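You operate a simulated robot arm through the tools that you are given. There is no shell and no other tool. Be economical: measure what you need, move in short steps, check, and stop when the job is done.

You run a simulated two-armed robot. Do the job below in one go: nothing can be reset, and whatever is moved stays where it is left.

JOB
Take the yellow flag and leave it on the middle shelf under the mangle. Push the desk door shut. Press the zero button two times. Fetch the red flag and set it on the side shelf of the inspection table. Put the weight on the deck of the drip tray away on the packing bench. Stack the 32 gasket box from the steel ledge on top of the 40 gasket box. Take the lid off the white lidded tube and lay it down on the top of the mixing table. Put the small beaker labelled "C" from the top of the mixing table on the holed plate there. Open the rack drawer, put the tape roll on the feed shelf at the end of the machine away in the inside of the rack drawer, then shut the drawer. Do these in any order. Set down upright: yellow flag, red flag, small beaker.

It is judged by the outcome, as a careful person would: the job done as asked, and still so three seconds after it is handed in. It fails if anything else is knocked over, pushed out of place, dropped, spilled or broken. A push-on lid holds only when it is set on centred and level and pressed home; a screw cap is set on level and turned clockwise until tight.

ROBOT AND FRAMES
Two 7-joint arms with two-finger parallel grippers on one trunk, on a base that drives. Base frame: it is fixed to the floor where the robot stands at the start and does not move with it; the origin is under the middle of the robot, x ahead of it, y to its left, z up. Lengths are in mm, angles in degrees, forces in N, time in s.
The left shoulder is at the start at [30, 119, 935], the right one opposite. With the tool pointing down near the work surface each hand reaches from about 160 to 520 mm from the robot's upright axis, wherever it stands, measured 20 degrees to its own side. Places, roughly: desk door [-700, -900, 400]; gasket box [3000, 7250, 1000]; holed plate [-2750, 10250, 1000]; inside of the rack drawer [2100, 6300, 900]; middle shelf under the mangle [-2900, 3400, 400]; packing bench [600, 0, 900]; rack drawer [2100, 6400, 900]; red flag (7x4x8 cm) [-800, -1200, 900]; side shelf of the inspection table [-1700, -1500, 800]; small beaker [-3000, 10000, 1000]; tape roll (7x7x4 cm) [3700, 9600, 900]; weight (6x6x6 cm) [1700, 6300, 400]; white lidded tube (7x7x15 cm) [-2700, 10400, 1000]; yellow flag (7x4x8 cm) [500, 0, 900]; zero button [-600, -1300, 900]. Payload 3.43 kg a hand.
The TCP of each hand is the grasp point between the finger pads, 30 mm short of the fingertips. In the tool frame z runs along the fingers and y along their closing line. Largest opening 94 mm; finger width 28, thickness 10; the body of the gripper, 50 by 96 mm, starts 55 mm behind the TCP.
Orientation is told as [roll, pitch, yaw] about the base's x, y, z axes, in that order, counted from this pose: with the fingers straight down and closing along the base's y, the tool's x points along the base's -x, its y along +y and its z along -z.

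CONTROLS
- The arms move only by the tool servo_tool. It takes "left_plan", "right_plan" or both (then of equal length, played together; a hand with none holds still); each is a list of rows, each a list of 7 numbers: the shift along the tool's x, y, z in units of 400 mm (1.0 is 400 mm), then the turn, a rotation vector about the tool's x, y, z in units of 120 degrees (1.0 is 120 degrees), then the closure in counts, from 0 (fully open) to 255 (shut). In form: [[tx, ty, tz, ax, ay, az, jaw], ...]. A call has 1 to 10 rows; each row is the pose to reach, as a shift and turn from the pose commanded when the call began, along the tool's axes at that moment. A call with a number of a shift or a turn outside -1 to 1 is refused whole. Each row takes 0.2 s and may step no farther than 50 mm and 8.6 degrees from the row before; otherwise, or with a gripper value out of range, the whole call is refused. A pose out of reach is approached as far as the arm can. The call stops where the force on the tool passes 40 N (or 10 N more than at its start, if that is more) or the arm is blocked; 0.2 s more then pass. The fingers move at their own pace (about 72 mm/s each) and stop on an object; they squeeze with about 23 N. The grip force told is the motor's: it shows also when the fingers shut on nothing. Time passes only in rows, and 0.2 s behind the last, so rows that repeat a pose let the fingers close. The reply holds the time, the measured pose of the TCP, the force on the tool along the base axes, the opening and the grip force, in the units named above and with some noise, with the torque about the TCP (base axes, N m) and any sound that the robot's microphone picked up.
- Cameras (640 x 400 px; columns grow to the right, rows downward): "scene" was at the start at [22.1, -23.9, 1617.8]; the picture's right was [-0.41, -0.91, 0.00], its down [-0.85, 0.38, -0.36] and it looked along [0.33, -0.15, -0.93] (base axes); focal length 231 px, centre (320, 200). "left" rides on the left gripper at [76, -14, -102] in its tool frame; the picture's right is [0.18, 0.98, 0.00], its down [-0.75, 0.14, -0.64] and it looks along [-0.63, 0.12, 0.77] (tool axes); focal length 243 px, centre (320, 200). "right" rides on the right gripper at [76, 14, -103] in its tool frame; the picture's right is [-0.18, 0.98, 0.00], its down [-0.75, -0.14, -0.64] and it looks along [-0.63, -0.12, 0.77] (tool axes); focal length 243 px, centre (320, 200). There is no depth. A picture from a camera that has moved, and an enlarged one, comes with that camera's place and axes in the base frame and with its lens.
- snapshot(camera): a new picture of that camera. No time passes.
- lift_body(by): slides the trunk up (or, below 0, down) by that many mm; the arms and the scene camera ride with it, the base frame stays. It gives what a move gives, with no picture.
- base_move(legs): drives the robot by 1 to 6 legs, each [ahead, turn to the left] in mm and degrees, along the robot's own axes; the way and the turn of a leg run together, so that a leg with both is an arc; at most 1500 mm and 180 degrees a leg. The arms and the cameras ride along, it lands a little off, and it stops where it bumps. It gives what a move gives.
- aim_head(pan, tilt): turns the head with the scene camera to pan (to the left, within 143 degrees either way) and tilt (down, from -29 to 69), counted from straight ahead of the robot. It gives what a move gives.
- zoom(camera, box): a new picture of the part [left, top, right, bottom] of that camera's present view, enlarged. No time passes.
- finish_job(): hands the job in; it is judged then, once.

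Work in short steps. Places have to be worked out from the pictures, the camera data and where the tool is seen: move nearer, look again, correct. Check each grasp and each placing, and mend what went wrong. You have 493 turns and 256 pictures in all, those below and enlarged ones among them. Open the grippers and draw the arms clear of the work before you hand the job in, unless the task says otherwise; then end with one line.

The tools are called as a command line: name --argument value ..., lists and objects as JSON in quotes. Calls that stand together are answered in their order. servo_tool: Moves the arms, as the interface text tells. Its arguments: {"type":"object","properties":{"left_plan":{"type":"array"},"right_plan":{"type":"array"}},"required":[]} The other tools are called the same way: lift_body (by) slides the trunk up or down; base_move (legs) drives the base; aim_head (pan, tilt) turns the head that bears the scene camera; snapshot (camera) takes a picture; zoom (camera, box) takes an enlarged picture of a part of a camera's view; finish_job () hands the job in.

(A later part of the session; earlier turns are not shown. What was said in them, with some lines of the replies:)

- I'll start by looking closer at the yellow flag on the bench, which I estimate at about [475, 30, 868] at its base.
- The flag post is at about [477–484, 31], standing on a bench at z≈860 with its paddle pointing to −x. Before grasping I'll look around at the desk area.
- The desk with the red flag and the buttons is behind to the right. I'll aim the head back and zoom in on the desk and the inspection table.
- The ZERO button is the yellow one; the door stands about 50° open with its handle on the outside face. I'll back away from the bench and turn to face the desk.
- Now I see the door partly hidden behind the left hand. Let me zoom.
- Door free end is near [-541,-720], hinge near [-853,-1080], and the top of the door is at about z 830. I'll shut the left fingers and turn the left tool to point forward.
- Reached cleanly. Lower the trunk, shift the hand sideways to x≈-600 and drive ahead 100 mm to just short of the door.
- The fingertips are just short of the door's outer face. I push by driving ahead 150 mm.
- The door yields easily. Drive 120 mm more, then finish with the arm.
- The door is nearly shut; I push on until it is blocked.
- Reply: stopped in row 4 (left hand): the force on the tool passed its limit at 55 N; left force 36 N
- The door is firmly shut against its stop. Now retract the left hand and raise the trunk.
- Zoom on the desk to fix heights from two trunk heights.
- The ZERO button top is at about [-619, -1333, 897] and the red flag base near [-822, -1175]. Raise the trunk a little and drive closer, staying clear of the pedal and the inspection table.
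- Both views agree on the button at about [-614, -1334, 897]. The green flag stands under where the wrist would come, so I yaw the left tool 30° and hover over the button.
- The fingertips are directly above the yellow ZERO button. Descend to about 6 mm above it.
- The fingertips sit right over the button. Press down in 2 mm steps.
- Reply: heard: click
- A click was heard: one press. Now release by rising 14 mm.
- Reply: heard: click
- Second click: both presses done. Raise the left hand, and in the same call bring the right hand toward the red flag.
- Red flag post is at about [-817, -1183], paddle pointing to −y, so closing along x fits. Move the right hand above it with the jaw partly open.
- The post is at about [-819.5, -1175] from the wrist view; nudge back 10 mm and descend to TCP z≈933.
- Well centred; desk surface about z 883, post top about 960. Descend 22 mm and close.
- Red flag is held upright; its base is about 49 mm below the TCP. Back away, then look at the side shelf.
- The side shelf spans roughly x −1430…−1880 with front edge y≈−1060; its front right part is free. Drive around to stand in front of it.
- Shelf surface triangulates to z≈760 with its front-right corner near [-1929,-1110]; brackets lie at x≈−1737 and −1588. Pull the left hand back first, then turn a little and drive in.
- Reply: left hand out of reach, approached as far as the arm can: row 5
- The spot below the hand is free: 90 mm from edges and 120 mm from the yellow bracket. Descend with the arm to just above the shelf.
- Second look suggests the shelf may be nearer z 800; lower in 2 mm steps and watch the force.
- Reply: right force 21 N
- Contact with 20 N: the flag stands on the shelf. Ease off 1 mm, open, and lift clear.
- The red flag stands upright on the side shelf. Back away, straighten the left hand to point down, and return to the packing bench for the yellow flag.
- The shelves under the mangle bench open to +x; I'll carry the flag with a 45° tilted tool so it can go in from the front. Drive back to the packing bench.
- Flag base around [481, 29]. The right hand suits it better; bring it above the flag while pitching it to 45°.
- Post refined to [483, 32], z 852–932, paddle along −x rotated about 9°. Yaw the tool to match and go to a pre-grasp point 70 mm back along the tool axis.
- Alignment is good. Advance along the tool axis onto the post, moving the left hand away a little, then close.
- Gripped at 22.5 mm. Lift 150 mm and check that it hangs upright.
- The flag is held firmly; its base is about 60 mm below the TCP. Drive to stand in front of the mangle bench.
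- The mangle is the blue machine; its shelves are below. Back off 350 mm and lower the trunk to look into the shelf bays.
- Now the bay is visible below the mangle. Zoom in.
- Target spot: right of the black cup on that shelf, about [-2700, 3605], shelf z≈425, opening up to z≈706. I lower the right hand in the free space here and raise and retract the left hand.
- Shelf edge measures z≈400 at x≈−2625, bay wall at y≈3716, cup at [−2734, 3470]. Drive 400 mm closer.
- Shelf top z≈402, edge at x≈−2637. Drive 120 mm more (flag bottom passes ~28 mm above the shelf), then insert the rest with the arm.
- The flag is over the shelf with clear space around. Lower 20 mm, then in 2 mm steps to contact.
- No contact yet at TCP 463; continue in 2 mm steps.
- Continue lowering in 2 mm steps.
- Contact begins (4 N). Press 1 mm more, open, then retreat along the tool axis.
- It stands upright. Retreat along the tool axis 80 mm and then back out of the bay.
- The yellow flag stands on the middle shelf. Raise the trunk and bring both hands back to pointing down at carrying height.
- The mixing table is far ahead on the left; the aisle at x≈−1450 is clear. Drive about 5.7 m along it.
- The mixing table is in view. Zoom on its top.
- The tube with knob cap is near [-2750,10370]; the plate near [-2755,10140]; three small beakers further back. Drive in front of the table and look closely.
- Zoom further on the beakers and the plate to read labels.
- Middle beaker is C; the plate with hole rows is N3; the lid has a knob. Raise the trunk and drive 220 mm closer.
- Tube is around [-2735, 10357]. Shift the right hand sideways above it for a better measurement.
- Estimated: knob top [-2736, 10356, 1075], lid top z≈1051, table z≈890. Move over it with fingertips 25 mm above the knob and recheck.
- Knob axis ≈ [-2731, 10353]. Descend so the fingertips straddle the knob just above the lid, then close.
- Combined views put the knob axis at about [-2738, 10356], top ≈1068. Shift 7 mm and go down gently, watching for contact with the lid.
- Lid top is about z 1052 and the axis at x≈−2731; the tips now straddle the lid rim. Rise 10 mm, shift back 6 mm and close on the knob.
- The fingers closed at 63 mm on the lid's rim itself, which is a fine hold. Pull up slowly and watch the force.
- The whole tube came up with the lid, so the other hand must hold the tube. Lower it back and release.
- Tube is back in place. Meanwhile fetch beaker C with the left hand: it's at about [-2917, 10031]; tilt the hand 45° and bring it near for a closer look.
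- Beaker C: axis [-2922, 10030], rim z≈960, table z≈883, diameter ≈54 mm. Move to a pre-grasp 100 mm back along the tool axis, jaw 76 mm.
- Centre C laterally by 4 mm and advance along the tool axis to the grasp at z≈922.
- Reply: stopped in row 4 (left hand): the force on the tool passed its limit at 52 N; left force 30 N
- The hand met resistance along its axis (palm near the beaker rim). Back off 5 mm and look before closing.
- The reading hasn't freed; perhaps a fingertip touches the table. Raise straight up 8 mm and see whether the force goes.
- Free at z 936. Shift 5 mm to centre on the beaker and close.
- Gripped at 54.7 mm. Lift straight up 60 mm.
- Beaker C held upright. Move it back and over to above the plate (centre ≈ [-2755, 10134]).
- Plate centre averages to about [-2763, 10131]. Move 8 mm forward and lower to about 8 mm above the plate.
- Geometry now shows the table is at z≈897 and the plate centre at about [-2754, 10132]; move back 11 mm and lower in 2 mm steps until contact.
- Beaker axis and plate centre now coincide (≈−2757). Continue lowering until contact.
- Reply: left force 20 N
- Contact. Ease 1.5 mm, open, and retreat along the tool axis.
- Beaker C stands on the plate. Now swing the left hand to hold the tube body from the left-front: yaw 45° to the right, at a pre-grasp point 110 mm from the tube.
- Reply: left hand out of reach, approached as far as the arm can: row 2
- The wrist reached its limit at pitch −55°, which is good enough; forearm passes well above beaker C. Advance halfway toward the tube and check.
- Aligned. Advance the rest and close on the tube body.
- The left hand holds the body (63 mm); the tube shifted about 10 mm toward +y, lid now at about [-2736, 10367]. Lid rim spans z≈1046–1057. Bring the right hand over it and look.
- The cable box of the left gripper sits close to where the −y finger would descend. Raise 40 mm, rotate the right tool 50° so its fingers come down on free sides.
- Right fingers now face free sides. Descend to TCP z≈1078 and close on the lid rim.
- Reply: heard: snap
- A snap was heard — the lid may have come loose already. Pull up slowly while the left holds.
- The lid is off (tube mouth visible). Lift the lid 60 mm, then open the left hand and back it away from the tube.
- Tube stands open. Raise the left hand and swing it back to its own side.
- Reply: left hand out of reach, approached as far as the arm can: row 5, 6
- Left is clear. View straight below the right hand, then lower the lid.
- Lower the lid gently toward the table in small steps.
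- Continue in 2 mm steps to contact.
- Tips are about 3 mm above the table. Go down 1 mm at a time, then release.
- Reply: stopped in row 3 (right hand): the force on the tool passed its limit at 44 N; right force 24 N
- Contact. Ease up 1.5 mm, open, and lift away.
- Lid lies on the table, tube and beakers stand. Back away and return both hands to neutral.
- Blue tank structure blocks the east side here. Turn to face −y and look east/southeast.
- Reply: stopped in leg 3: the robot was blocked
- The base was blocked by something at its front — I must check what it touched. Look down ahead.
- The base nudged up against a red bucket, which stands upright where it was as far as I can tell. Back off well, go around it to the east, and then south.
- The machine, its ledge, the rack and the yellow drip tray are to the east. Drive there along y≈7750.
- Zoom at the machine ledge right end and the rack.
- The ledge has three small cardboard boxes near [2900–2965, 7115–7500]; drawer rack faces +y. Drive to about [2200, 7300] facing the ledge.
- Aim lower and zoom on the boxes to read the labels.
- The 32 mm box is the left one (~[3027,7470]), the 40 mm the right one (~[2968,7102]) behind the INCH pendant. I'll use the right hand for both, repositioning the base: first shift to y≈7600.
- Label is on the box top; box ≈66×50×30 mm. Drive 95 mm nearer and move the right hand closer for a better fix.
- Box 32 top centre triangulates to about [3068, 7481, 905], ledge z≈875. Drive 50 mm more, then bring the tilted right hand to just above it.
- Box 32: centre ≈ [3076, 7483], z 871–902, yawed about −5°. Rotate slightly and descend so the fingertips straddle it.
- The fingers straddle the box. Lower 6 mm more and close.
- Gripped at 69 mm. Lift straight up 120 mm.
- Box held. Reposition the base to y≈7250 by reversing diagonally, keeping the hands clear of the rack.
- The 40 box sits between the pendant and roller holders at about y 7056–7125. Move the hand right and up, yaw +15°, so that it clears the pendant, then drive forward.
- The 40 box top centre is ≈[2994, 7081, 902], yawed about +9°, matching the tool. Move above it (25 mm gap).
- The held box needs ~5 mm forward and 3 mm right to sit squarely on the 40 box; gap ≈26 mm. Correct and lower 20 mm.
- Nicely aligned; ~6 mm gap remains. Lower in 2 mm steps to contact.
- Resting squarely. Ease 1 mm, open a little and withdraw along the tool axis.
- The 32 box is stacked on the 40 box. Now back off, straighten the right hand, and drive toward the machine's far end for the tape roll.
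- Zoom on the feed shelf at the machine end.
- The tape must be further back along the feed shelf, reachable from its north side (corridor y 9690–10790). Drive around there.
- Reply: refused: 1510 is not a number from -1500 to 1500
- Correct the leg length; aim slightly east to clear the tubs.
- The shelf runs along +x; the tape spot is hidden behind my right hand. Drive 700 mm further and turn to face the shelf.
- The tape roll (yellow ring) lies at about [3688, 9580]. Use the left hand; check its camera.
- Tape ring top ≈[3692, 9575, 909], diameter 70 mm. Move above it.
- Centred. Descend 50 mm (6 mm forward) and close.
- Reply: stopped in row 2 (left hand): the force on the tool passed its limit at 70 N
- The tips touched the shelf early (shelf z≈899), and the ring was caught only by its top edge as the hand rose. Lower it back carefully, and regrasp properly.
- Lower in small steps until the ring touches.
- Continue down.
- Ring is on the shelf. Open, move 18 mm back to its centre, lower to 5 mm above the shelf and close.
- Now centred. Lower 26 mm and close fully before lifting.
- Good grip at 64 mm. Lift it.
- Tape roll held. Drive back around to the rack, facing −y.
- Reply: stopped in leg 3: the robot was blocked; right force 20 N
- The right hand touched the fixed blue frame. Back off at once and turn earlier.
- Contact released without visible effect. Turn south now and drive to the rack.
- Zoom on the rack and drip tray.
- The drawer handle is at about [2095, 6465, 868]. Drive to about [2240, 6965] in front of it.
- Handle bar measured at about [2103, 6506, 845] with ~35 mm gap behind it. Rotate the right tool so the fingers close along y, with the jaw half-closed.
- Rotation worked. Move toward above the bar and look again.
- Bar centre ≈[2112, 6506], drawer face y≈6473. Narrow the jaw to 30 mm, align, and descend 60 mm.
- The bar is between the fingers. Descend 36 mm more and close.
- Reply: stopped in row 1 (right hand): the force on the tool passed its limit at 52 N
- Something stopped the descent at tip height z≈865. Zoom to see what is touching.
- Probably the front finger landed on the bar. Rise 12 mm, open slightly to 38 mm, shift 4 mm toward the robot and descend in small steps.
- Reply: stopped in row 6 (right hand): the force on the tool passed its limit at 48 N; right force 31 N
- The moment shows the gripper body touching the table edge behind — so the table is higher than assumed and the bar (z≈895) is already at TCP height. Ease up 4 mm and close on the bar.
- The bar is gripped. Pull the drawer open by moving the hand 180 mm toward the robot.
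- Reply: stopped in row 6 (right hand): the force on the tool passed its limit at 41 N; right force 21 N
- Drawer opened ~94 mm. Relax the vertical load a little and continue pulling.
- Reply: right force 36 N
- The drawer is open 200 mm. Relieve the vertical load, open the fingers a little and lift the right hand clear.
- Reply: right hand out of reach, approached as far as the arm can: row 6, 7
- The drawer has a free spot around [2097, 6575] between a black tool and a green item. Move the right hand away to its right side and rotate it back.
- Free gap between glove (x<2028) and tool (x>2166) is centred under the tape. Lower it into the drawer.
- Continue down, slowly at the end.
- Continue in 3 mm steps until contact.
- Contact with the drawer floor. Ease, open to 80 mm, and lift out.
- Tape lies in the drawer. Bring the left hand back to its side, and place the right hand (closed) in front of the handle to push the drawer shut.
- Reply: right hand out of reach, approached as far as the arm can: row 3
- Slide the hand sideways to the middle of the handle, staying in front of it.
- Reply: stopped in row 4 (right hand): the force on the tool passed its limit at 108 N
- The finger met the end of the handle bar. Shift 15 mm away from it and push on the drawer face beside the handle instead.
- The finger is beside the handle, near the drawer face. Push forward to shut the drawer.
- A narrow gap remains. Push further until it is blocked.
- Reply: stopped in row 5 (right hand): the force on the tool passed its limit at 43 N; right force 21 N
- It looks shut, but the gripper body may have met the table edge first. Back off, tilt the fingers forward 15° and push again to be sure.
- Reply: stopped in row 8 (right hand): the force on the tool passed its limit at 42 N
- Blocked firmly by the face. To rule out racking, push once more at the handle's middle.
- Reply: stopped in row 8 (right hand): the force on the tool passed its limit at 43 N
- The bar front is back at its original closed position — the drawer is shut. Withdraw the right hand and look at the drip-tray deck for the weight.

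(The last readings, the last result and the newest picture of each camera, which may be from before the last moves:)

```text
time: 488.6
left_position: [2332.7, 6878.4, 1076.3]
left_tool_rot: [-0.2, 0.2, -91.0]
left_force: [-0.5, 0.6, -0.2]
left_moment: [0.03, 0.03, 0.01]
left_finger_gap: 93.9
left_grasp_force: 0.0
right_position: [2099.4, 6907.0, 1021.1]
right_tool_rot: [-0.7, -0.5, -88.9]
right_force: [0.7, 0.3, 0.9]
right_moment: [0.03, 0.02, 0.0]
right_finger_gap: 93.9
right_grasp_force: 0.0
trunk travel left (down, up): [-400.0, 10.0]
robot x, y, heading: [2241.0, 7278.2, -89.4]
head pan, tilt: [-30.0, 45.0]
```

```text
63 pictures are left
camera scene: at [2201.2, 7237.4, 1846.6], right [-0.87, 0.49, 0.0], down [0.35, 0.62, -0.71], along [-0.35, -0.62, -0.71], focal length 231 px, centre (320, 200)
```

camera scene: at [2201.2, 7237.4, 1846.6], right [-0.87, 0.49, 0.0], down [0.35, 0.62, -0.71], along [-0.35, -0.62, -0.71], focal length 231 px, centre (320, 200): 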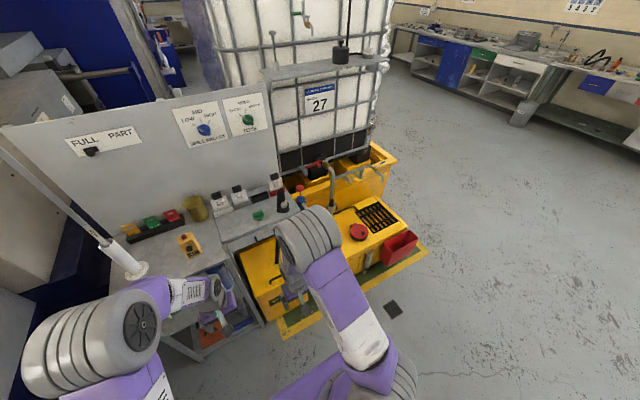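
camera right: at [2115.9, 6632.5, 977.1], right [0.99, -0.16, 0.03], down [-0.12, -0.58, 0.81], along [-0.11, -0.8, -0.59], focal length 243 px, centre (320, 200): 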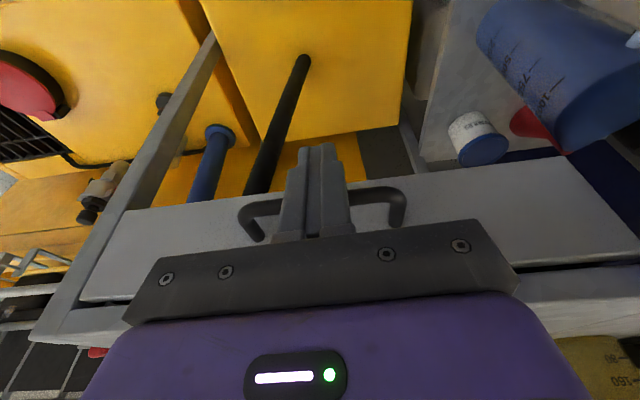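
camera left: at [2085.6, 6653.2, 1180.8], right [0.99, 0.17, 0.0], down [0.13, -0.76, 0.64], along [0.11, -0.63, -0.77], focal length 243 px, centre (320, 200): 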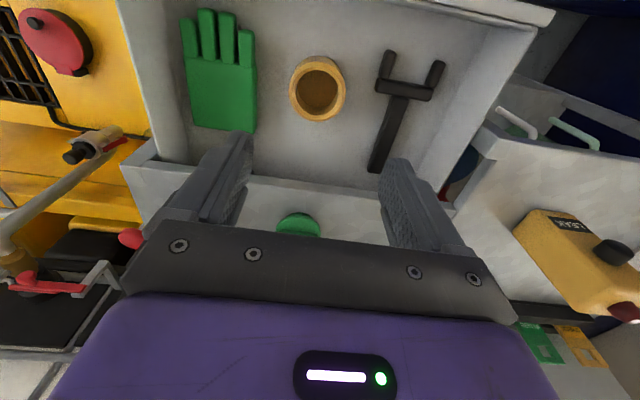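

The black knobbed weight is on the deck near [1709, 6350]. Shift the base to x≈1860, lower the trunk, and prepare both arms in the free space.

base_move --legs '[[0, -90], [370, 0], [0, 90]]'

servo_tool --left_plan '[[0.05, 0.02, -0.08, 0, 0, 0, 0], [0.1, 0.04, -0.16, 0, 0, 0, 0], [0.15, 0.06, -0.24, 0, 0, 0, 0], [0.2, 0.08, -0.32, 0, 0, 0, 0], [0.25, 0.1, -0.4, 0, 0, 0, 0], [0.3, 0.12, -0.48, 0, 0, 0, 0]]'

lift_body --by -380

aim_head --pan -12 --tilt 45

snapshot --camera "scene"

```text
time: 498.7
left_position: [1957.9, 6873.4, 1076.0]
left_tool_rot: [-0.3, 0.1, -91.4]
left_force: [-0.5, -0.5, 1.2]
left_moment: [-0.01, -0.01, 0.01]
left_finger_gap: 93.9
left_grasp_force: 0.1
right_position: [1724.4, 6904.0, 1021.4]
right_tool_rot: [-0.7, -0.5, -89.2]
right_force: [0.5, 1.2, -0.7]
right_moment: [0.02, 0.01, -0.01]
right_finger_gap: 94.0
right_grasp_force: 0.1
trunk travel left (down, up): [-400.0, 10.0]
robot x, y, heading: [1870.2, 7272.6, -89.8]
head pan, tilt: [-30.0, 45.0]
```

```text
time: 500.1
left_position: [2010.8, 6993.8, 1267.5]
left_tool_rot: [-0.3, 0.0, -91.4]
left_force: [0.1, 0.1, 0.6]
left_moment: [-0.01, 0.0, 0.01]
left_finger_gap: 93.9
left_grasp_force: 0.1
right_position: [1725.7, 6906.4, 1021.5]
right_tool_rot: [-0.8, -0.6, -89.2]
right_force: [0.1, 0.0, -0.4]
right_moment: [-0.01, 0.01, 0.02]
right_finger_gap: 94.2
right_grasp_force: 0.1
trunk travel left (down, up): [-400.0, 10.0]
robot x, y, heading: [1864.6, 7277.8, -89.7]
head pan, tilt: [-30.0, 45.0]
```

```text
time: 503.7
left_position: [2010.4, 6991.6, 886.6]
left_tool_rot: [-0.4, 0.1, -91.4]
left_force: [0.3, 0.5, -0.4]
left_moment: [0.0, -0.02, 0.01]
left_finger_gap: 94.0
left_grasp_force: 0.0
right_position: [1726.1, 6904.3, 641.1]
right_tool_rot: [-0.6, -0.4, -89.2]
right_force: [-0.3, 0.2, 0.2]
right_moment: [0.03, 0.02, 0.02]
right_finger_gap: 94.0
right_grasp_force: 0.0
trunk travel left (down, up): [-20.0, 390.0]
robot x, y, heading: [1868.3, 7274.9, -89.8]
head pan, tilt: [-30.0, 45.0]
```

```text
time: 504.5
left_position: [2009.9, 6992.5, 885.8]
left_tool_rot: [-0.3, 0.1, -91.5]
left_force: [0.5, 0.5, -0.1]
left_moment: [-0.01, -0.03, 0.0]
left_finger_gap: 94.0
left_grasp_force: 0.1
right_position: [1725.0, 6903.9, 641.6]
right_tool_rot: [-0.7, -0.4, -89.2]
right_force: [-0.2, -0.7, -0.1]
right_moment: [-0.01, -0.01, 0.01]
right_finger_gap: 94.1
right_grasp_force: 0.1
trunk travel left (down, up): [-20.0, 390.0]
robot x, y, heading: [1868.1, 7277.8, -89.6]
head pan, tilt: [-12.0, 45.0]
```

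```text
62 pictures are left
camera scene: at [1852.3, 7225.1, 1466.7], right [-0.98, 0.2, 0.0], down [0.14, 0.69, -0.71], along [-0.14, -0.69, -0.71], focal length 231 px, centre (320, 200)
```

scene: 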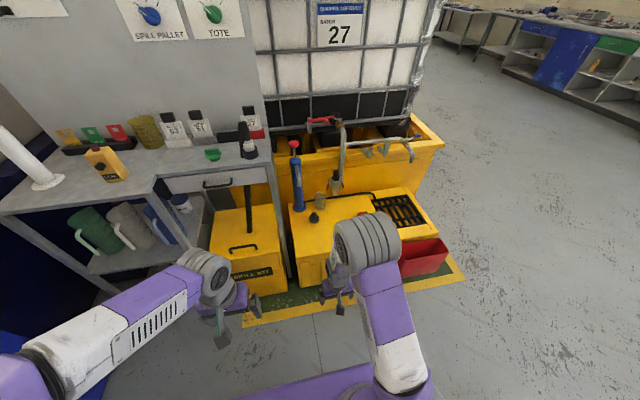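

Zoom on the deck.

zoom --camera "scene" --box '[270, 130, 390, 270]'

```text
2.86 times, centred on (330, 200) of scene
camera zoom: at [1852.3, 7225.1, 1466.7], right [-0.98, 0.2, 0.0], down [0.14, 0.69, -0.71], along [-0.14, -0.69, -0.71], focal length 661 px, centre (291, 200)
```

zoom: 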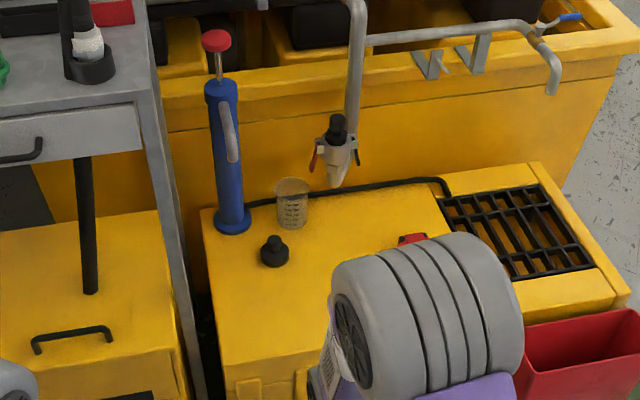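

The weight (58 mm wide, knobbed) is at about [1710, 6348] on the deck. Tilt the right tool 45° and drive closer.

servo_tool --right_plan '[[0, 0, 0, 0, -0.0625, 0, 0], [0, 0, 0, 0, -0.125, 0, 0], [0, 0, 0, 0, -0.1875, 0, 0], [0, 0, 0, 0, -0.25, 0, 0], [0, 0, 0, 0, -0.3125, 0, 0], [0, 0, 0, 0, -0.375, 0, 0]]'

base_move --legs '[[375, 0]]'

snapshot --camera "right"

snapshot --camera "scene"

```text
time: 505.9
left_position: [2010.2, 6991.8, 886.3]
left_tool_rot: [-0.3, 0.0, -91.5]
left_force: [-0.2, -0.1, 0.2]
left_moment: [0.01, 0.01, 0.03]
left_finger_gap: 94.1
left_grasp_force: 0.2
right_position: [1728.6, 6888.3, 633.1]
right_tool_rot: [-1.0, -45.6, -88.5]
right_force: [0.0, 0.5, 1.2]
right_moment: [0.02, -0.02, 0.03]
right_finger_gap: 94.1
right_grasp_force: 0.0
right hand out of reach, approached as far as the arm can: row 5, 6
trunk travel left (down, up): [-20.0, 390.0]
robot x, y, heading: [1867.3, 7275.4, -89.5]
head pan, tilt: [-12.0, 45.0]
```

```text
time: 508.3
left_position: [2014.7, 6615.8, 886.4]
left_tool_rot: [-0.3, 0.0, -91.3]
left_force: [0.1, -0.7, -0.1]
left_moment: [0.02, 0.0, -0.01]
left_finger_gap: 94.3
left_grasp_force: 0.0
right_position: [1733.1, 6511.9, 633.7]
right_tool_rot: [-1.0, -45.5, -88.3]
right_force: [0.0, 0.2, -0.7]
right_moment: [0.0, -0.01, 0.01]
right_finger_gap: 94.0
right_grasp_force: 0.0
trunk travel left (down, up): [-20.0, 390.0]
robot x, y, heading: [1871.9, 6901.0, -89.5]
head pan, tilt: [-12.0, 45.0]
```

```text
60 pictures are left
camera right: at [1745.1, 6639.2, 651.4], right [0.99, -0.11, 0.12], down [-0.13, -0.07, 0.99], along [-0.1, -0.99, -0.09], focal length 243 px, centre (320, 200)
```

right: 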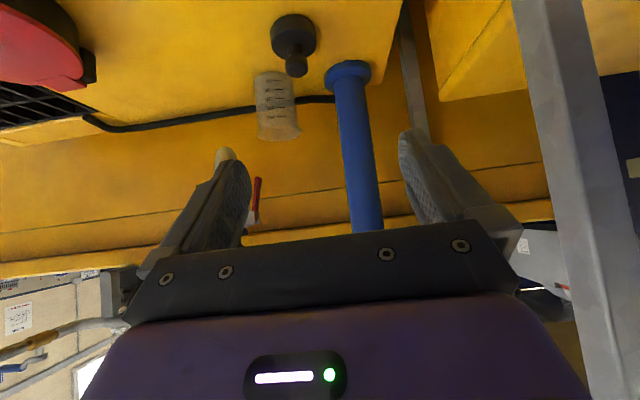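

```text
59 pictures are left
camera scene: at [1855.7, 6847.9, 1466.6], right [-0.98, 0.2, 0.0], down [0.14, 0.69, -0.71], along [-0.14, -0.69, -0.71], focal length 231 px, centre (320, 200)
```

scene: 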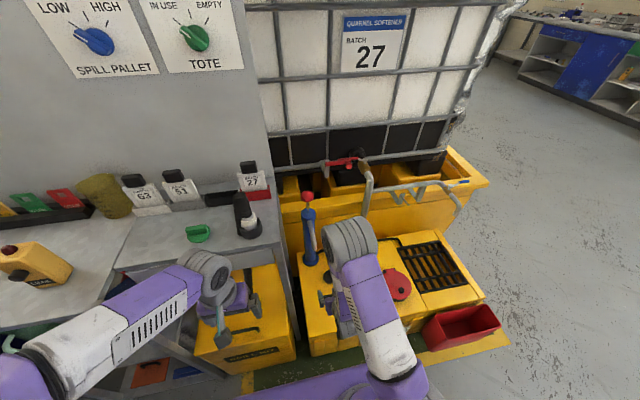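

Weight refined to about [1710, 6362], deck z≈405. Move to a pre-grasp point in front of and above it.

servo_tool --right_plan '[[0.02, -0.016, 0.1, 0, 0, 0, 0], [0.04, -0.032, 0.2, 0, 0, 0, 0], [0.06, -0.048, 0.3, 0, 0, 0, 0], [0.079, -0.0645, 0.3975, 0, 0, 0, 0]]'

snapshot --camera "right"

```text
time: 509.3
left_position: [2013.5, 6614.6, 886.9]
left_tool_rot: [-0.3, 0.1, -91.2]
left_force: [-0.1, 0.1, 0.7]
left_moment: [0.01, -0.02, 0.02]
left_finger_gap: 93.9
left_grasp_force: 0.0
right_position: [1707.3, 6418.8, 499.2]
right_tool_rot: [-1.0, -45.5, -88.3]
right_force: [0.5, 0.5, 0.2]
right_moment: [-0.03, -0.01, 0.0]
right_finger_gap: 94.1
right_grasp_force: 0.1
trunk travel left (down, up): [-20.0, 390.0]
robot x, y, heading: [1868.0, 6899.9, -89.3]
head pan, tilt: [-12.0, 45.0]
```

```text
58 pictures are left
camera right: at [1719.0, 6546.0, 516.9], right [0.99, -0.11, 0.12], down [-0.13, -0.07, 0.99], along [-0.1, -0.99, -0.09], focal length 243 px, centre (320, 200)
```

right: 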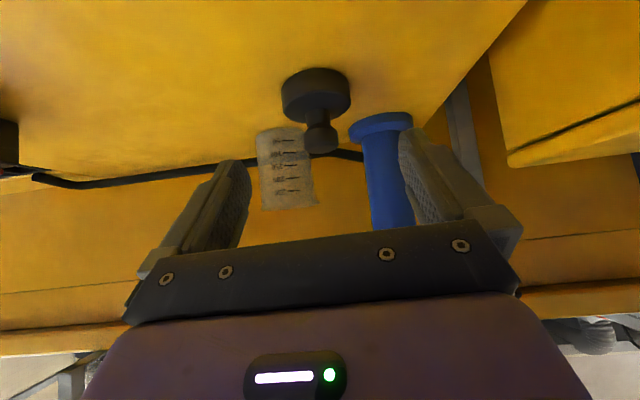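

Body 393–430 high, axis ≈[1708, 6350]. Advance along the tool axis to the grasp, in two stages.

servo_tool --right_plan '[[0.006, 0, 0.075, 0, 0, 0, 0], [0.012, 0, 0.15, 0, 0, 0, 0], [0.016, 0.002, 0.2, 0, 0, 0, 0]]'

snapshot --camera "right"

```text
time: 510.1
left_position: [2014.0, 6614.1, 886.7]
left_tool_rot: [-0.3, 0.1, -91.1]
left_force: [0.2, 0.9, -0.3]
left_moment: [0.02, -0.03, -0.01]
left_finger_gap: 94.2
left_grasp_force: 0.1
right_position: [1708.8, 6366.1, 437.8]
right_tool_rot: [-1.0, -45.6, -88.3]
right_force: [0.3, -0.8, 0.3]
right_moment: [0.05, 0.01, -0.01]
right_finger_gap: 94.2
right_grasp_force: 0.1
trunk travel left (down, up): [-20.0, 390.0]
robot x, y, heading: [1869.4, 6898.2, -89.4]
head pan, tilt: [-12.0, 45.0]
```

```text
57 pictures are left
camera right: at [1720.3, 6494.5, 456.5], right [0.99, -0.11, 0.12], down [-0.13, -0.07, 0.99], along [-0.1, -0.99, -0.09], focal length 243 px, centre (320, 200)
```

right: 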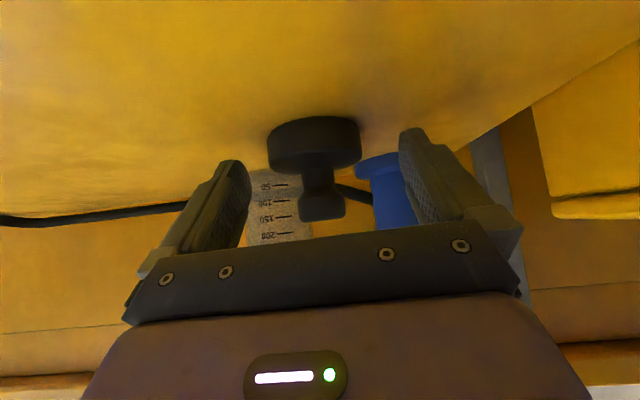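

Advance 12 mm and down 8 mm more, then close.

servo_tool --right_plan '[[-0.004, 0, 0.018, 0, 0, 0, 0], [-0.007, 0, 0.035, 0, 0, 0, 0], [-0.007, 0, 0.035, 0, 0, 0, 100], [-0.007, 0, 0.035, 0, 0, 0, 255], [-0.007, 0, 0.035, 0, 0, 0, 255], [-0.007, 0, 0.035, 0, 0, 0, 255]]'

snapshot --camera "right"

```text
time: 511.5
left_position: [2015.8, 6615.1, 885.9]
left_tool_rot: [-0.3, 0.1, -91.1]
left_force: [-0.1, -0.6, -0.6]
left_moment: [0.0, 0.01, -0.01]
left_finger_gap: 93.9
left_grasp_force: 0.0
right_position: [1707.5, 6356.1, 431.7]
right_tool_rot: [-1.0, -45.6, -88.2]
right_force: [-1.2, -0.1, 0.5]
right_moment: [-0.01, 0.1, -0.03]
right_finger_gap: 58.8
right_grasp_force: 23.4
trunk travel left (down, up): [-20.0, 390.0]
robot x, y, heading: [1872.4, 6900.0, -89.2]
head pan, tilt: [-12.0, 45.0]
```

```text
56 pictures are left
camera right: at [1719.9, 6482.7, 449.3], right [0.99, -0.11, 0.12], down [-0.13, -0.07, 0.99], along [-0.1, -0.99, -0.09], focal length 243 px, centre (320, 200)
```

right: 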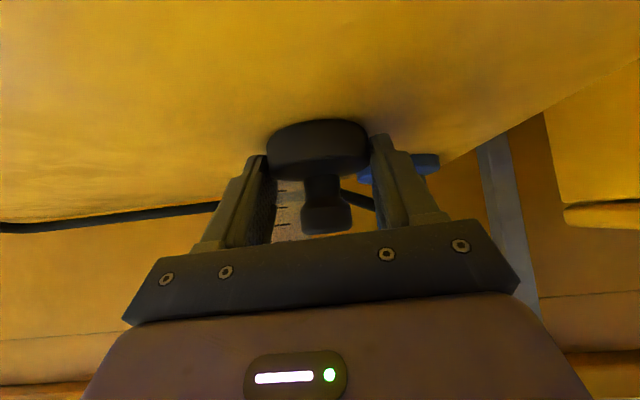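

Gripped at its full width. Lift slowly 60 mm.

servo_tool --right_plan '[[-0.02, 0, -0.02, 0, 0, 0, 255], [-0.045, 0, -0.045, 0, 0, 0, 255], [-0.075, 0, -0.075, 0, 0, 0, 255], [-0.107, 0, -0.105, 0, 0, 0, 255]]'

snapshot --camera "right"

```text
time: 512.5
left_position: [2014.7, 6614.3, 887.0]
left_tool_rot: [-0.3, 0.2, -91.2]
left_force: [0.1, 0.5, -0.3]
left_moment: [0.03, 0.04, 0.03]
left_finger_gap: 94.1
left_grasp_force: 0.1
right_position: [1710.2, 6356.3, 491.5]
right_tool_rot: [-0.9, -45.5, -88.3]
right_force: [0.4, -0.4, -4.8]
right_moment: [0.05, -0.02, 0.01]
right_finger_gap: 58.8
right_grasp_force: 22.9
trunk travel left (down, up): [-20.0, 390.0]
robot x, y, heading: [1870.5, 6899.2, -89.4]
head pan, tilt: [-12.0, 45.0]
```

```text
55 pictures are left
camera right: at [1721.9, 6484.0, 510.2], right [0.99, -0.11, 0.12], down [-0.13, -0.07, 0.99], along [-0.1, -0.99, -0.09], focal length 243 px, centre (320, 200)
```

right: 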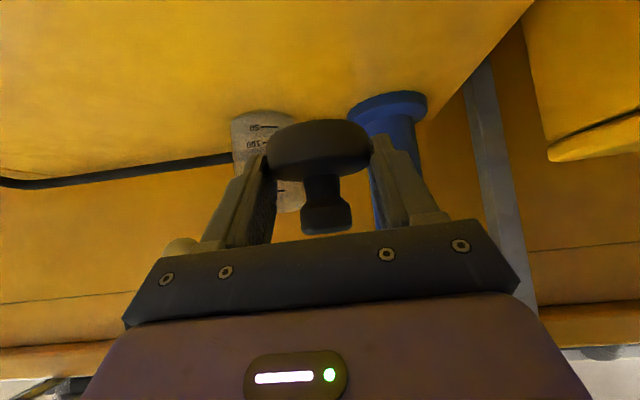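

Held (≈0.5 kg). Back away, raise the trunk, and begin driving to the packing bench.

servo_tool --right_plan '[[-0.08, 0, -0.08, 0, 0, 0, 255], [-0.16, 0, -0.16, 0, 0, 0, 255]]'

base_move --legs '[[-550, 0]]'

lift_body --by 300

aim_head --pan -60 --tilt 15

snapshot --camera "scene"

```text
time: 513.1
left_position: [2013.3, 6615.4, 887.2]
left_tool_rot: [-0.3, 0.1, -91.2]
left_force: [-0.2, 0.6, -0.6]
left_moment: [0.0, -0.01, 0.01]
left_finger_gap: 94.3
left_grasp_force: 0.1
right_position: [1708.7, 6358.6, 583.2]
right_tool_rot: [-0.9, -45.4, -88.3]
right_force: [0.8, 0.3, -4.3]
right_moment: [0.03, -0.01, -0.04]
right_finger_gap: 58.7
right_grasp_force: 22.8
trunk travel left (down, up): [-20.0, 390.0]
robot x, y, heading: [1870.1, 6899.5, -89.0]
head pan, tilt: [-12.0, 45.0]
```

```text
time: 516.3
left_position: [2008.1, 7163.4, 887.5]
left_tool_rot: [-0.4, 0.0, -90.8]
left_force: [-0.5, 0.3, -0.3]
left_moment: [-0.03, 0.01, -0.01]
left_finger_gap: 93.9
left_grasp_force: 0.0
right_position: [1705.8, 6902.9, 583.0]
right_tool_rot: [-1.0, -45.4, -87.9]
right_force: [0.1, -0.2, -4.2]
right_moment: [0.04, -0.01, 0.0]
right_finger_gap: 59.0
right_grasp_force: 23.5
trunk travel left (down, up): [-20.0, 390.0]
robot x, y, heading: [1863.0, 7444.5, -89.5]
head pan, tilt: [-12.0, 45.0]
```

```text
time: 519.3
left_position: [2008.7, 7163.1, 1186.6]
left_tool_rot: [-0.3, 0.1, -90.8]
left_force: [0.0, 0.0, -0.3]
left_moment: [0.0, -0.01, -0.01]
left_finger_gap: 94.2
left_grasp_force: 0.0
right_position: [1706.0, 6903.0, 883.2]
right_tool_rot: [-1.0, -45.5, -88.0]
right_force: [0.3, 0.5, -4.5]
right_moment: [0.03, -0.01, 0.03]
right_finger_gap: 58.8
right_grasp_force: 22.8
trunk travel left (down, up): [-320.0, 90.0]
robot x, y, heading: [1863.1, 7446.8, -89.0]
head pan, tilt: [-12.0, 45.0]
```

```text
time: 520.4
left_position: [2008.5, 7162.5, 1186.7]
left_tool_rot: [-0.3, 0.1, -90.7]
left_force: [0.9, -0.9, 0.1]
left_moment: [-0.02, 0.0, 0.01]
left_finger_gap: 93.9
left_grasp_force: 0.1
right_position: [1706.2, 6903.9, 882.0]
right_tool_rot: [-0.9, -45.5, -88.0]
right_force: [1.0, -0.8, -3.4]
right_moment: [0.06, -0.02, -0.03]
right_finger_gap: 58.9
right_grasp_force: 23.0
trunk travel left (down, up): [-320.0, 90.0]
robot x, y, heading: [1864.2, 7447.3, -89.2]
head pan, tilt: [-60.0, 15.0]
```

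```text
54 pictures are left
camera scene: at [1784.2, 7426.3, 1813.4], right [-0.51, 0.86, 0.0], down [0.22, 0.13, -0.97], along [-0.83, -0.5, -0.26], focal length 231 px, centre (320, 200)
```

scene: 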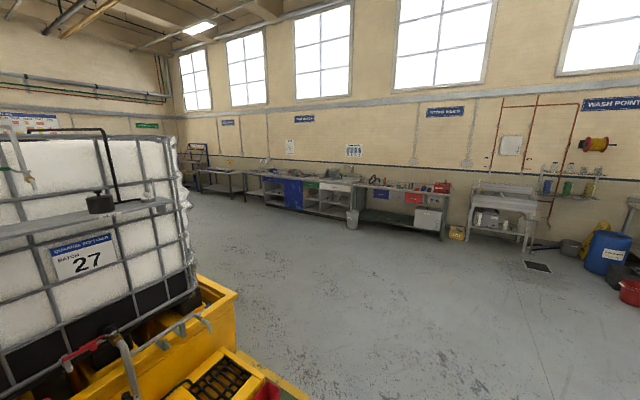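

The route west and then south along x≈−640 is clear. Drive.

base_move --legs '[[0, -90.5], [1500, 0], [1000, 0], [0, 90], [1500, 0], [1500, 0]]'

base_move --legs '[[1500, 0], [1500, 0]]'

aim_head --pan 20 --tilt 20

snapshot --camera "scene"

```text
time: 554.5
left_position: [-396.8, 4045.7, 1185.9]
left_tool_rot: [-0.3, 0.1, -91.0]
left_force: [-0.2, 0.0, 0.7]
left_moment: [-0.02, 0.02, 0.02]
left_finger_gap: 94.1
left_grasp_force: 0.1
right_position: [-700.0, 3787.2, 882.2]
right_tool_rot: [-1.0, -45.5, -88.0]
right_force: [0.0, 0.1, -3.9]
right_moment: [0.08, -0.01, -0.03]
right_finger_gap: 58.6
right_grasp_force: 22.9
trunk travel left (down, up): [-320.0, 90.0]
robot x, y, heading: [-542.6, 4328.4, -89.2]
head pan, tilt: [-60.0, 15.0]
```

```text
time: 569.4
left_position: [-399.8, 961.5, 1186.5]
left_tool_rot: [-0.3, 0.1, -92.8]
left_force: [-0.2, -0.9, 0.0]
left_moment: [0.01, 0.01, 0.0]
left_finger_gap: 93.9
left_grasp_force: 0.1
right_position: [-713.0, 712.2, 882.9]
right_tool_rot: [-1.0, -45.4, -89.9]
right_force: [-0.5, 0.3, -3.3]
right_moment: [0.06, -0.04, 0.0]
right_finger_gap: 58.7
right_grasp_force: 23.2
trunk travel left (down, up): [-320.0, 90.0]
robot x, y, heading: [-535.2, 1248.5, -91.2]
head pan, tilt: [-60.0, 15.0]
```

```text
time: 570.9
left_position: [-400.0, 961.2, 1186.7]
left_tool_rot: [-0.3, 0.1, -92.8]
left_force: [1.0, 0.9, -0.1]
left_moment: [-0.02, 0.0, 0.0]
left_finger_gap: 94.5
left_grasp_force: 0.1
right_position: [-712.6, 712.7, 882.8]
right_tool_rot: [-1.0, -45.4, -89.8]
right_force: [0.2, 0.1, -3.3]
right_moment: [0.05, -0.01, 0.01]
right_finger_gap: 59.0
right_grasp_force: 23.5
trunk travel left (down, up): [-320.0, 90.0]
robot x, y, heading: [-536.9, 1249.4, -91.1]
head pan, tilt: [20.0, 20.0]
```

```text
53 pictures are left
camera scene: at [-503.6, 1189.5, 1805.3], right [-0.95, -0.32, 0.0], down [-0.11, 0.32, -0.94], along [0.3, -0.89, -0.34], focal length 231 px, centre (320, 200)
```

scene: 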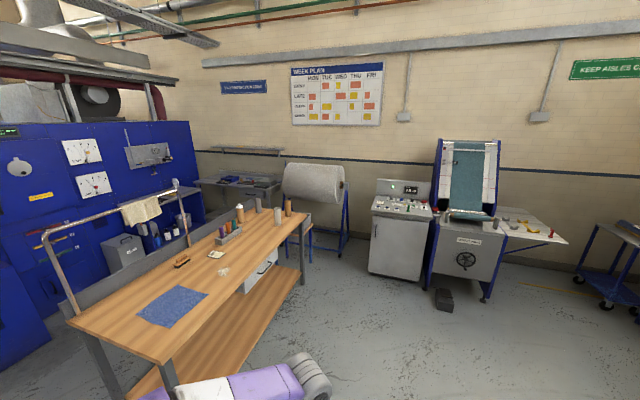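

Desk door and red flag look right from here. Raise the trunk 90 mm and drive to the front of the packing bench.

lift_body --by 88

base_move --legs '[[1205, 0], [0, 91], [400, 0]]'

aim_head --pan -5 --tilt 45

snapshot --camera "scene"

snapshot --camera "right"

```text
time: 572.1
left_position: [-401.3, 960.5, 1275.3]
left_tool_rot: [-0.3, 0.1, -92.8]
left_force: [0.9, 0.7, 0.1]
left_moment: [-0.02, -0.02, -0.01]
left_finger_gap: 94.2
left_grasp_force: 0.0
right_position: [-711.2, 711.9, 968.9]
right_tool_rot: [-0.9, -45.4, -89.9]
right_force: [-0.3, 0.2, -4.0]
right_moment: [0.06, 0.0, -0.02]
right_finger_gap: 58.7
right_grasp_force: 22.9
trunk travel left (down, up): [-408.0, 2.0]
robot x, y, heading: [-538.3, 1248.4, -90.9]
head pan, tilt: [20.0, 20.0]
```

```text
time: 584.3
left_position: [115.1, 175.9, 1274.3]
left_tool_rot: [-0.2, 0.1, -0.3]
left_force: [0.2, -0.5, 0.1]
left_moment: [-0.01, -0.02, 0.0]
left_finger_gap: 94.1
left_grasp_force: 0.0
right_position: [378.2, -125.3, 970.1]
right_tool_rot: [-1.0, -45.4, 2.5]
right_force: [0.2, 0.4, -4.1]
right_moment: [0.0, 0.07, -0.03]
right_finger_gap: 58.7
right_grasp_force: 23.1
trunk travel left (down, up): [-408.0, 2.0]
robot x, y, heading: [-164.1, 29.3, 1.7]
head pan, tilt: [20.0, 20.0]
```

```text
time: 585.2
left_position: [114.3, 174.7, 1275.3]
left_tool_rot: [-0.3, 0.1, -0.4]
left_force: [-0.2, -0.3, 0.1]
left_moment: [0.01, -0.01, 0.03]
left_finger_gap: 94.1
left_grasp_force: 0.0
right_position: [375.9, -126.1, 970.1]
right_tool_rot: [-0.9, -45.4, 2.5]
right_force: [-1.0, -0.1, -4.9]
right_moment: [0.01, 0.04, 0.0]
right_finger_gap: 58.5
right_grasp_force: 23.2
trunk travel left (down, up): [-408.0, 2.0]
robot x, y, heading: [-169.3, 26.0, 1.2]
head pan, tilt: [-5.0, 45.0]
```

```text
52 pictures are left
camera scene: at [-114.5, 21.1, 1854.7], right [-0.06, -1.0, 0.0], down [-0.71, 0.04, -0.71], along [0.71, -0.04, -0.71], focal length 231 px, centre (320, 200)
```

scene: 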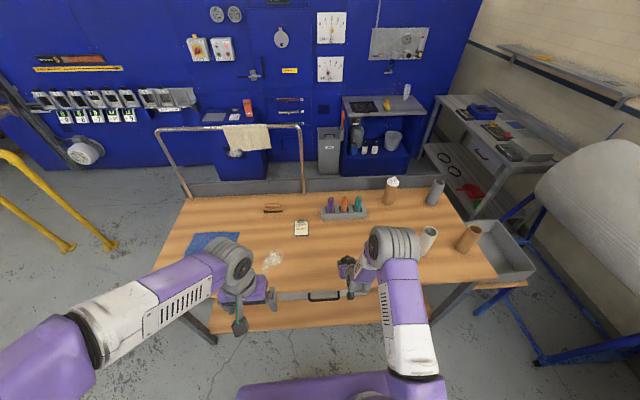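

```text
51 pictures are left
camera right: at [249.8, -114.5, 988.6], right [0.1, 0.99, 0.12], down [0.08, -0.13, 0.99], along [0.99, -0.09, -0.09], focal length 243 px, centre (320, 200)
```

right: 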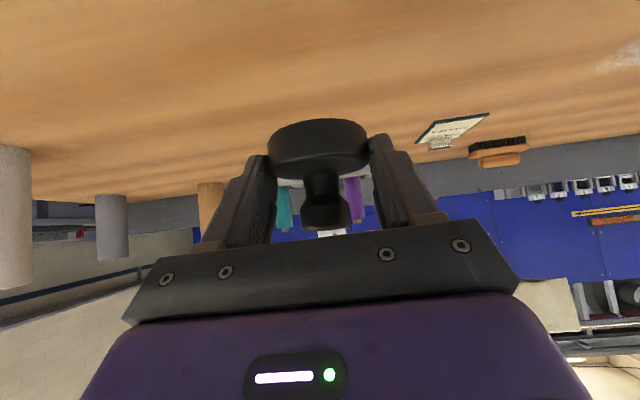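

The bench top ahead is free. Drive 75 mm more and lower the weight.

base_move --legs '[[75, 0]]'

servo_tool --right_plan '[[0.04, 0, 0.04, 0, 0, 0, 255], [0.08, 0, 0.08, 0, 0, 0, 255], [0.1, 0, 0.1, 0, 0, 0, 255]]'

snapshot --camera "right"

```text
time: 586.2
left_position: [189.9, 178.1, 1274.9]
left_tool_rot: [-0.3, 0.1, -0.4]
left_force: [0.6, 0.4, -0.9]
left_moment: [0.0, 0.02, 0.02]
left_finger_gap: 94.3
left_grasp_force: 0.1
right_position: [451.6, -124.8, 970.7]
right_tool_rot: [-1.0, -45.3, 2.5]
right_force: [-0.1, -1.1, -4.6]
right_moment: [0.01, 0.06, -0.03]
right_finger_gap: 58.6
right_grasp_force: 22.7
trunk travel left (down, up): [-408.0, 2.0]
robot x, y, heading: [-94.9, 31.2, 1.3]
head pan, tilt: [-5.0, 45.0]
```

```text
time: 587.0
left_position: [187.6, 176.8, 1274.3]
left_tool_rot: [-0.3, 0.1, -0.4]
left_force: [1.1, 0.5, 0.4]
left_moment: [-0.01, -0.01, -0.01]
left_finger_gap: 94.0
left_grasp_force: 0.0
right_position: [451.8, -124.2, 914.2]
right_tool_rot: [-1.0, -45.3, 2.5]
right_force: [-0.4, 0.0, -2.5]
right_moment: [0.01, 0.05, -0.01]
right_finger_gap: 58.8
right_grasp_force: 23.2
trunk travel left (down, up): [-408.0, 2.0]
robot x, y, heading: [-92.8, 30.0, 1.4]
head pan, tilt: [-5.0, 45.0]
```

```text
50 pictures are left
camera right: at [324.1, -113.3, 931.7], right [0.1, 0.99, 0.12], down [0.08, -0.13, 0.99], along [0.99, -0.09, -0.09], focal length 243 px, centre (320, 200)
```

right: 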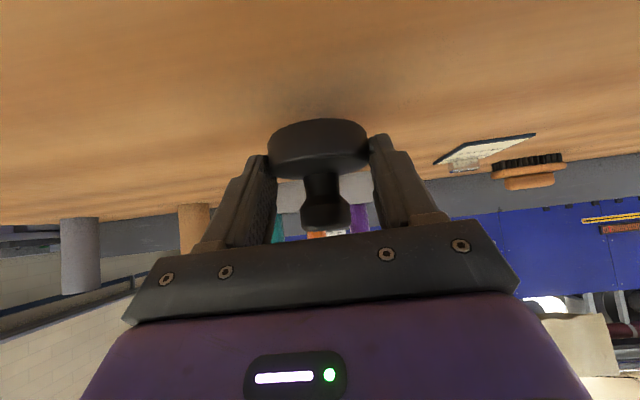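

Lower in 2 mm steps to contact.

servo_tool --right_plan '[[0.0053, 0, 0.0053, 0, 0, 0, 255], [0.0106, 0, 0.0106, 0, 0, 0, 255], [0.0142, 0, 0.0142, 0, 0, 0, 255], [0.0177, 0, 0.0177, 0, 0, 0, 255], [0.0212, 0, 0.0212, 0, 0, 0, 255]]'

```text
time: 588.2
left_position: [188.4, 178.4, 1275.8]
left_tool_rot: [-0.3, 0.0, -0.4]
left_force: [-1.1, -0.6, 0.9]
left_moment: [-0.01, 0.02, 0.02]
left_finger_gap: 94.3
left_grasp_force: 0.0
right_position: [450.7, -125.2, 902.0]
right_tool_rot: [-1.0, -45.5, 2.5]
right_force: [-0.4, 0.0, -3.6]
right_moment: [0.02, 0.05, -0.01]
right_finger_gap: 58.6
right_grasp_force: 22.8
trunk travel left (down, up): [-408.0, 2.0]
robot x, y, heading: [-95.4, 30.0, 1.6]
head pan, tilt: [-5.0, 45.0]
```

servo_tool --right_plan '[[0.0035, 0, 0.0035, 0, 0, 0, 255], [0.0071, 0, 0.0071, 0, 0, 0, 255], [0.0106, 0, 0.0106, 0, 0, 0, 255]]'

```text
time: 589.0
left_position: [188.5, 178.0, 1275.0]
left_tool_rot: [-0.3, 0.1, -0.5]
left_force: [0.1, -0.4, -0.5]
left_moment: [0.0, 0.02, 0.03]
left_finger_gap: 93.9
left_grasp_force: 0.0
right_position: [450.3, -125.2, 894.8]
right_tool_rot: [-1.0, -45.5, 2.5]
right_force: [-0.5, 0.5, -3.4]
right_moment: [0.01, 0.1, -0.06]
right_finger_gap: 58.4
right_grasp_force: 22.7
trunk travel left (down, up): [-408.0, 2.0]
robot x, y, heading: [-92.6, 31.1, 1.3]
head pan, tilt: [-5.0, 45.0]
```

No contact yet at TCP 895; check the view and continue gently.

servo_tool --right_plan '[[0.0035, 0, 0.0035, 0, 0, 0, 255], [0.0071, 0, 0.0071, 0, 0, 0, 255], [0.0088, 0, 0.0088, 0, 0, 0, 255], [0.0106, 0, 0.0106, 0, 0, 0, 255]]'

snapshot --camera "right"

```text
time: 590.0
left_position: [187.6, 178.1, 1275.3]
left_tool_rot: [-0.4, 0.1, -0.4]
left_force: [1.2, -0.3, 0.1]
left_moment: [-0.04, 0.03, 0.01]
left_finger_gap: 94.0
left_grasp_force: 0.1
right_position: [452.5, -125.1, 892.2]
right_tool_rot: [-1.1, -45.8, 2.5]
right_force: [-4.9, -2.7, 21.1]
right_moment: [-0.1, -0.07, 0.01]
right_finger_gap: 58.7
right_grasp_force: 23.4
trunk travel left (down, up): [-408.0, 2.0]
robot x, y, heading: [-91.4, 30.6, 1.5]
head pan, tilt: [-5.0, 45.0]
```

```text
49 pictures are left
camera right: at [324.8, -113.8, 909.3], right [0.1, 0.99, 0.12], down [0.07, -0.13, 0.99], along [0.99, -0.09, -0.08], focal length 243 px, centre (320, 200)
```

right: 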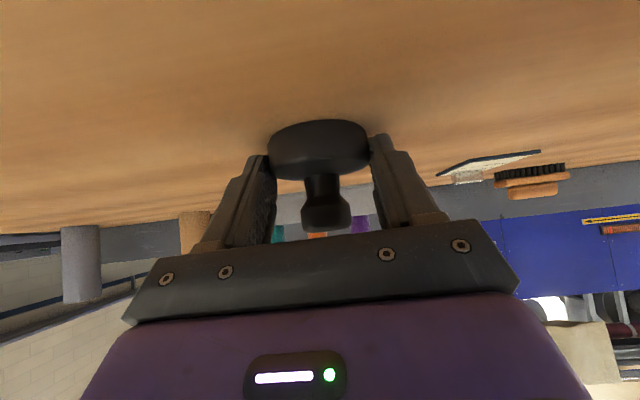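

Contact (net 21 N). Ease 1 mm, open and withdraw along the tool axis.

servo_tool --right_plan '[[-0.002, 0, -0.002, 0, 0, 0, 255], [-0.002, 0, -0.002, 0, 0, 0, 50], [-0.002, 0, -0.002, 0, 0, 0, 0], [-0.002, 0, -0.002, 0, 0, 0, 0], [-0.002, 0, -0.06, 0, 0, 0, 0], [-0.002, 0, -0.16, 0, 0, 0, 0], [-0.002, 0, -0.26, 0, 0, 0, 0], [-0.002, 0, -0.36, 0, 0, 0, 0]]'

snapshot --camera "right"

```text
time: 591.8
left_position: [187.4, 176.4, 1276.1]
left_tool_rot: [-0.3, 0.0, -0.5]
left_force: [0.4, 0.1, 0.4]
left_moment: [-0.01, -0.02, 0.0]
left_finger_gap: 93.9
left_grasp_force: 0.0
right_position: [348.4, -127.1, 991.6]
right_tool_rot: [-1.0, -45.5, 2.7]
right_force: [-1.0, -0.2, 0.5]
right_moment: [0.0, -0.02, 0.01]
right_finger_gap: 94.2
right_grasp_force: 0.0
trunk travel left (down, up): [-408.0, 2.0]
robot x, y, heading: [-92.9, 30.9, 1.4]
head pan, tilt: [-5.0, 45.0]
```

```text
48 pictures are left
camera right: at [221.7, -115.8, 1009.6], right [0.1, 0.99, 0.12], down [0.08, -0.13, 0.99], along [0.99, -0.09, -0.09], focal length 243 px, centre (320, 200)
```

right: 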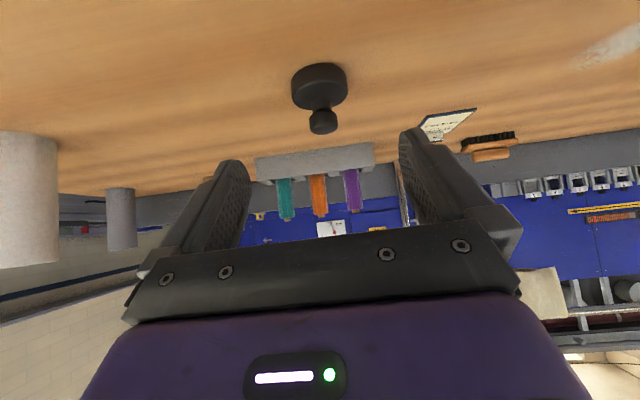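

The weight stands on the bench. Back off, and take a last look at the desk door and the red flag.

base_move --legs '[[-300, 0]]'

aim_head --pan -115 --tilt 30

zoom --camera "scene" --box '[160, 60, 480, 300]'

```text
time: 593.9
left_position: [-113.6, 170.3, 1275.0]
left_tool_rot: [-0.2, 0.1, -0.2]
left_force: [0.7, -0.2, -0.5]
left_moment: [-0.02, 0.03, -0.01]
left_finger_gap: 93.9
left_grasp_force: 0.0
right_position: [49.3, -134.1, 991.7]
right_tool_rot: [-0.9, -45.3, 2.7]
right_force: [0.1, 0.3, -0.7]
right_moment: [-0.01, 0.02, 0.02]
right_finger_gap: 93.8
right_grasp_force: 0.0
trunk travel left (down, up): [-408.0, 2.0]
robot x, y, heading: [-394.6, 24.5, 1.7]
head pan, tilt: [-5.0, 45.0]
```

```text
time: 595.8
left_position: [-114.1, 170.4, 1274.9]
left_tool_rot: [-0.3, 0.1, -0.2]
left_force: [0.1, 0.7, -0.1]
left_moment: [0.01, 0.02, 0.03]
left_finger_gap: 94.0
left_grasp_force: 0.1
right_position: [48.2, -134.4, 989.8]
right_tool_rot: [-0.9, -45.4, 2.7]
right_force: [0.3, -0.2, -0.3]
right_moment: [-0.02, 0.0, -0.03]
right_finger_gap: 93.7
right_grasp_force: 0.0
trunk travel left (down, up): [-408.0, 2.0]
robot x, y, heading: [-396.2, 21.6, 1.7]
head pan, tilt: [-115.0, 30.0]
```

```text
1.67 times, centred on (320, 180) of scene
camera zoom: at [-459.9, -62.8, 1877.3], right [-0.92, 0.4, 0.0], down [0.2, 0.46, -0.87], along [-0.34, -0.79, -0.5], focal length 386 px, centre (320, 233)
```

zoom: 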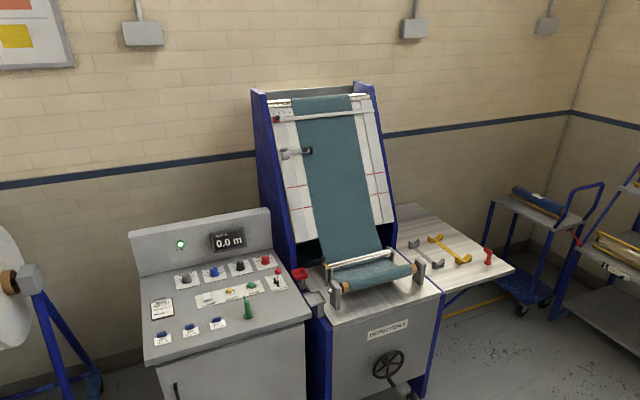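

The door is shut, the red flag stands on the side shelf, and both grippers are open and clear. Handing in.

finish_job

```text
The job is handed in.
```

I finished all nine tasks and handed the job in, with both grippers open and the arms clear. On the way the base bumped a red bucket, and the right hand touched the blue tank frame or the barrel beside it. The bucket is still upright, and I saw no effect on the frame or barrel.
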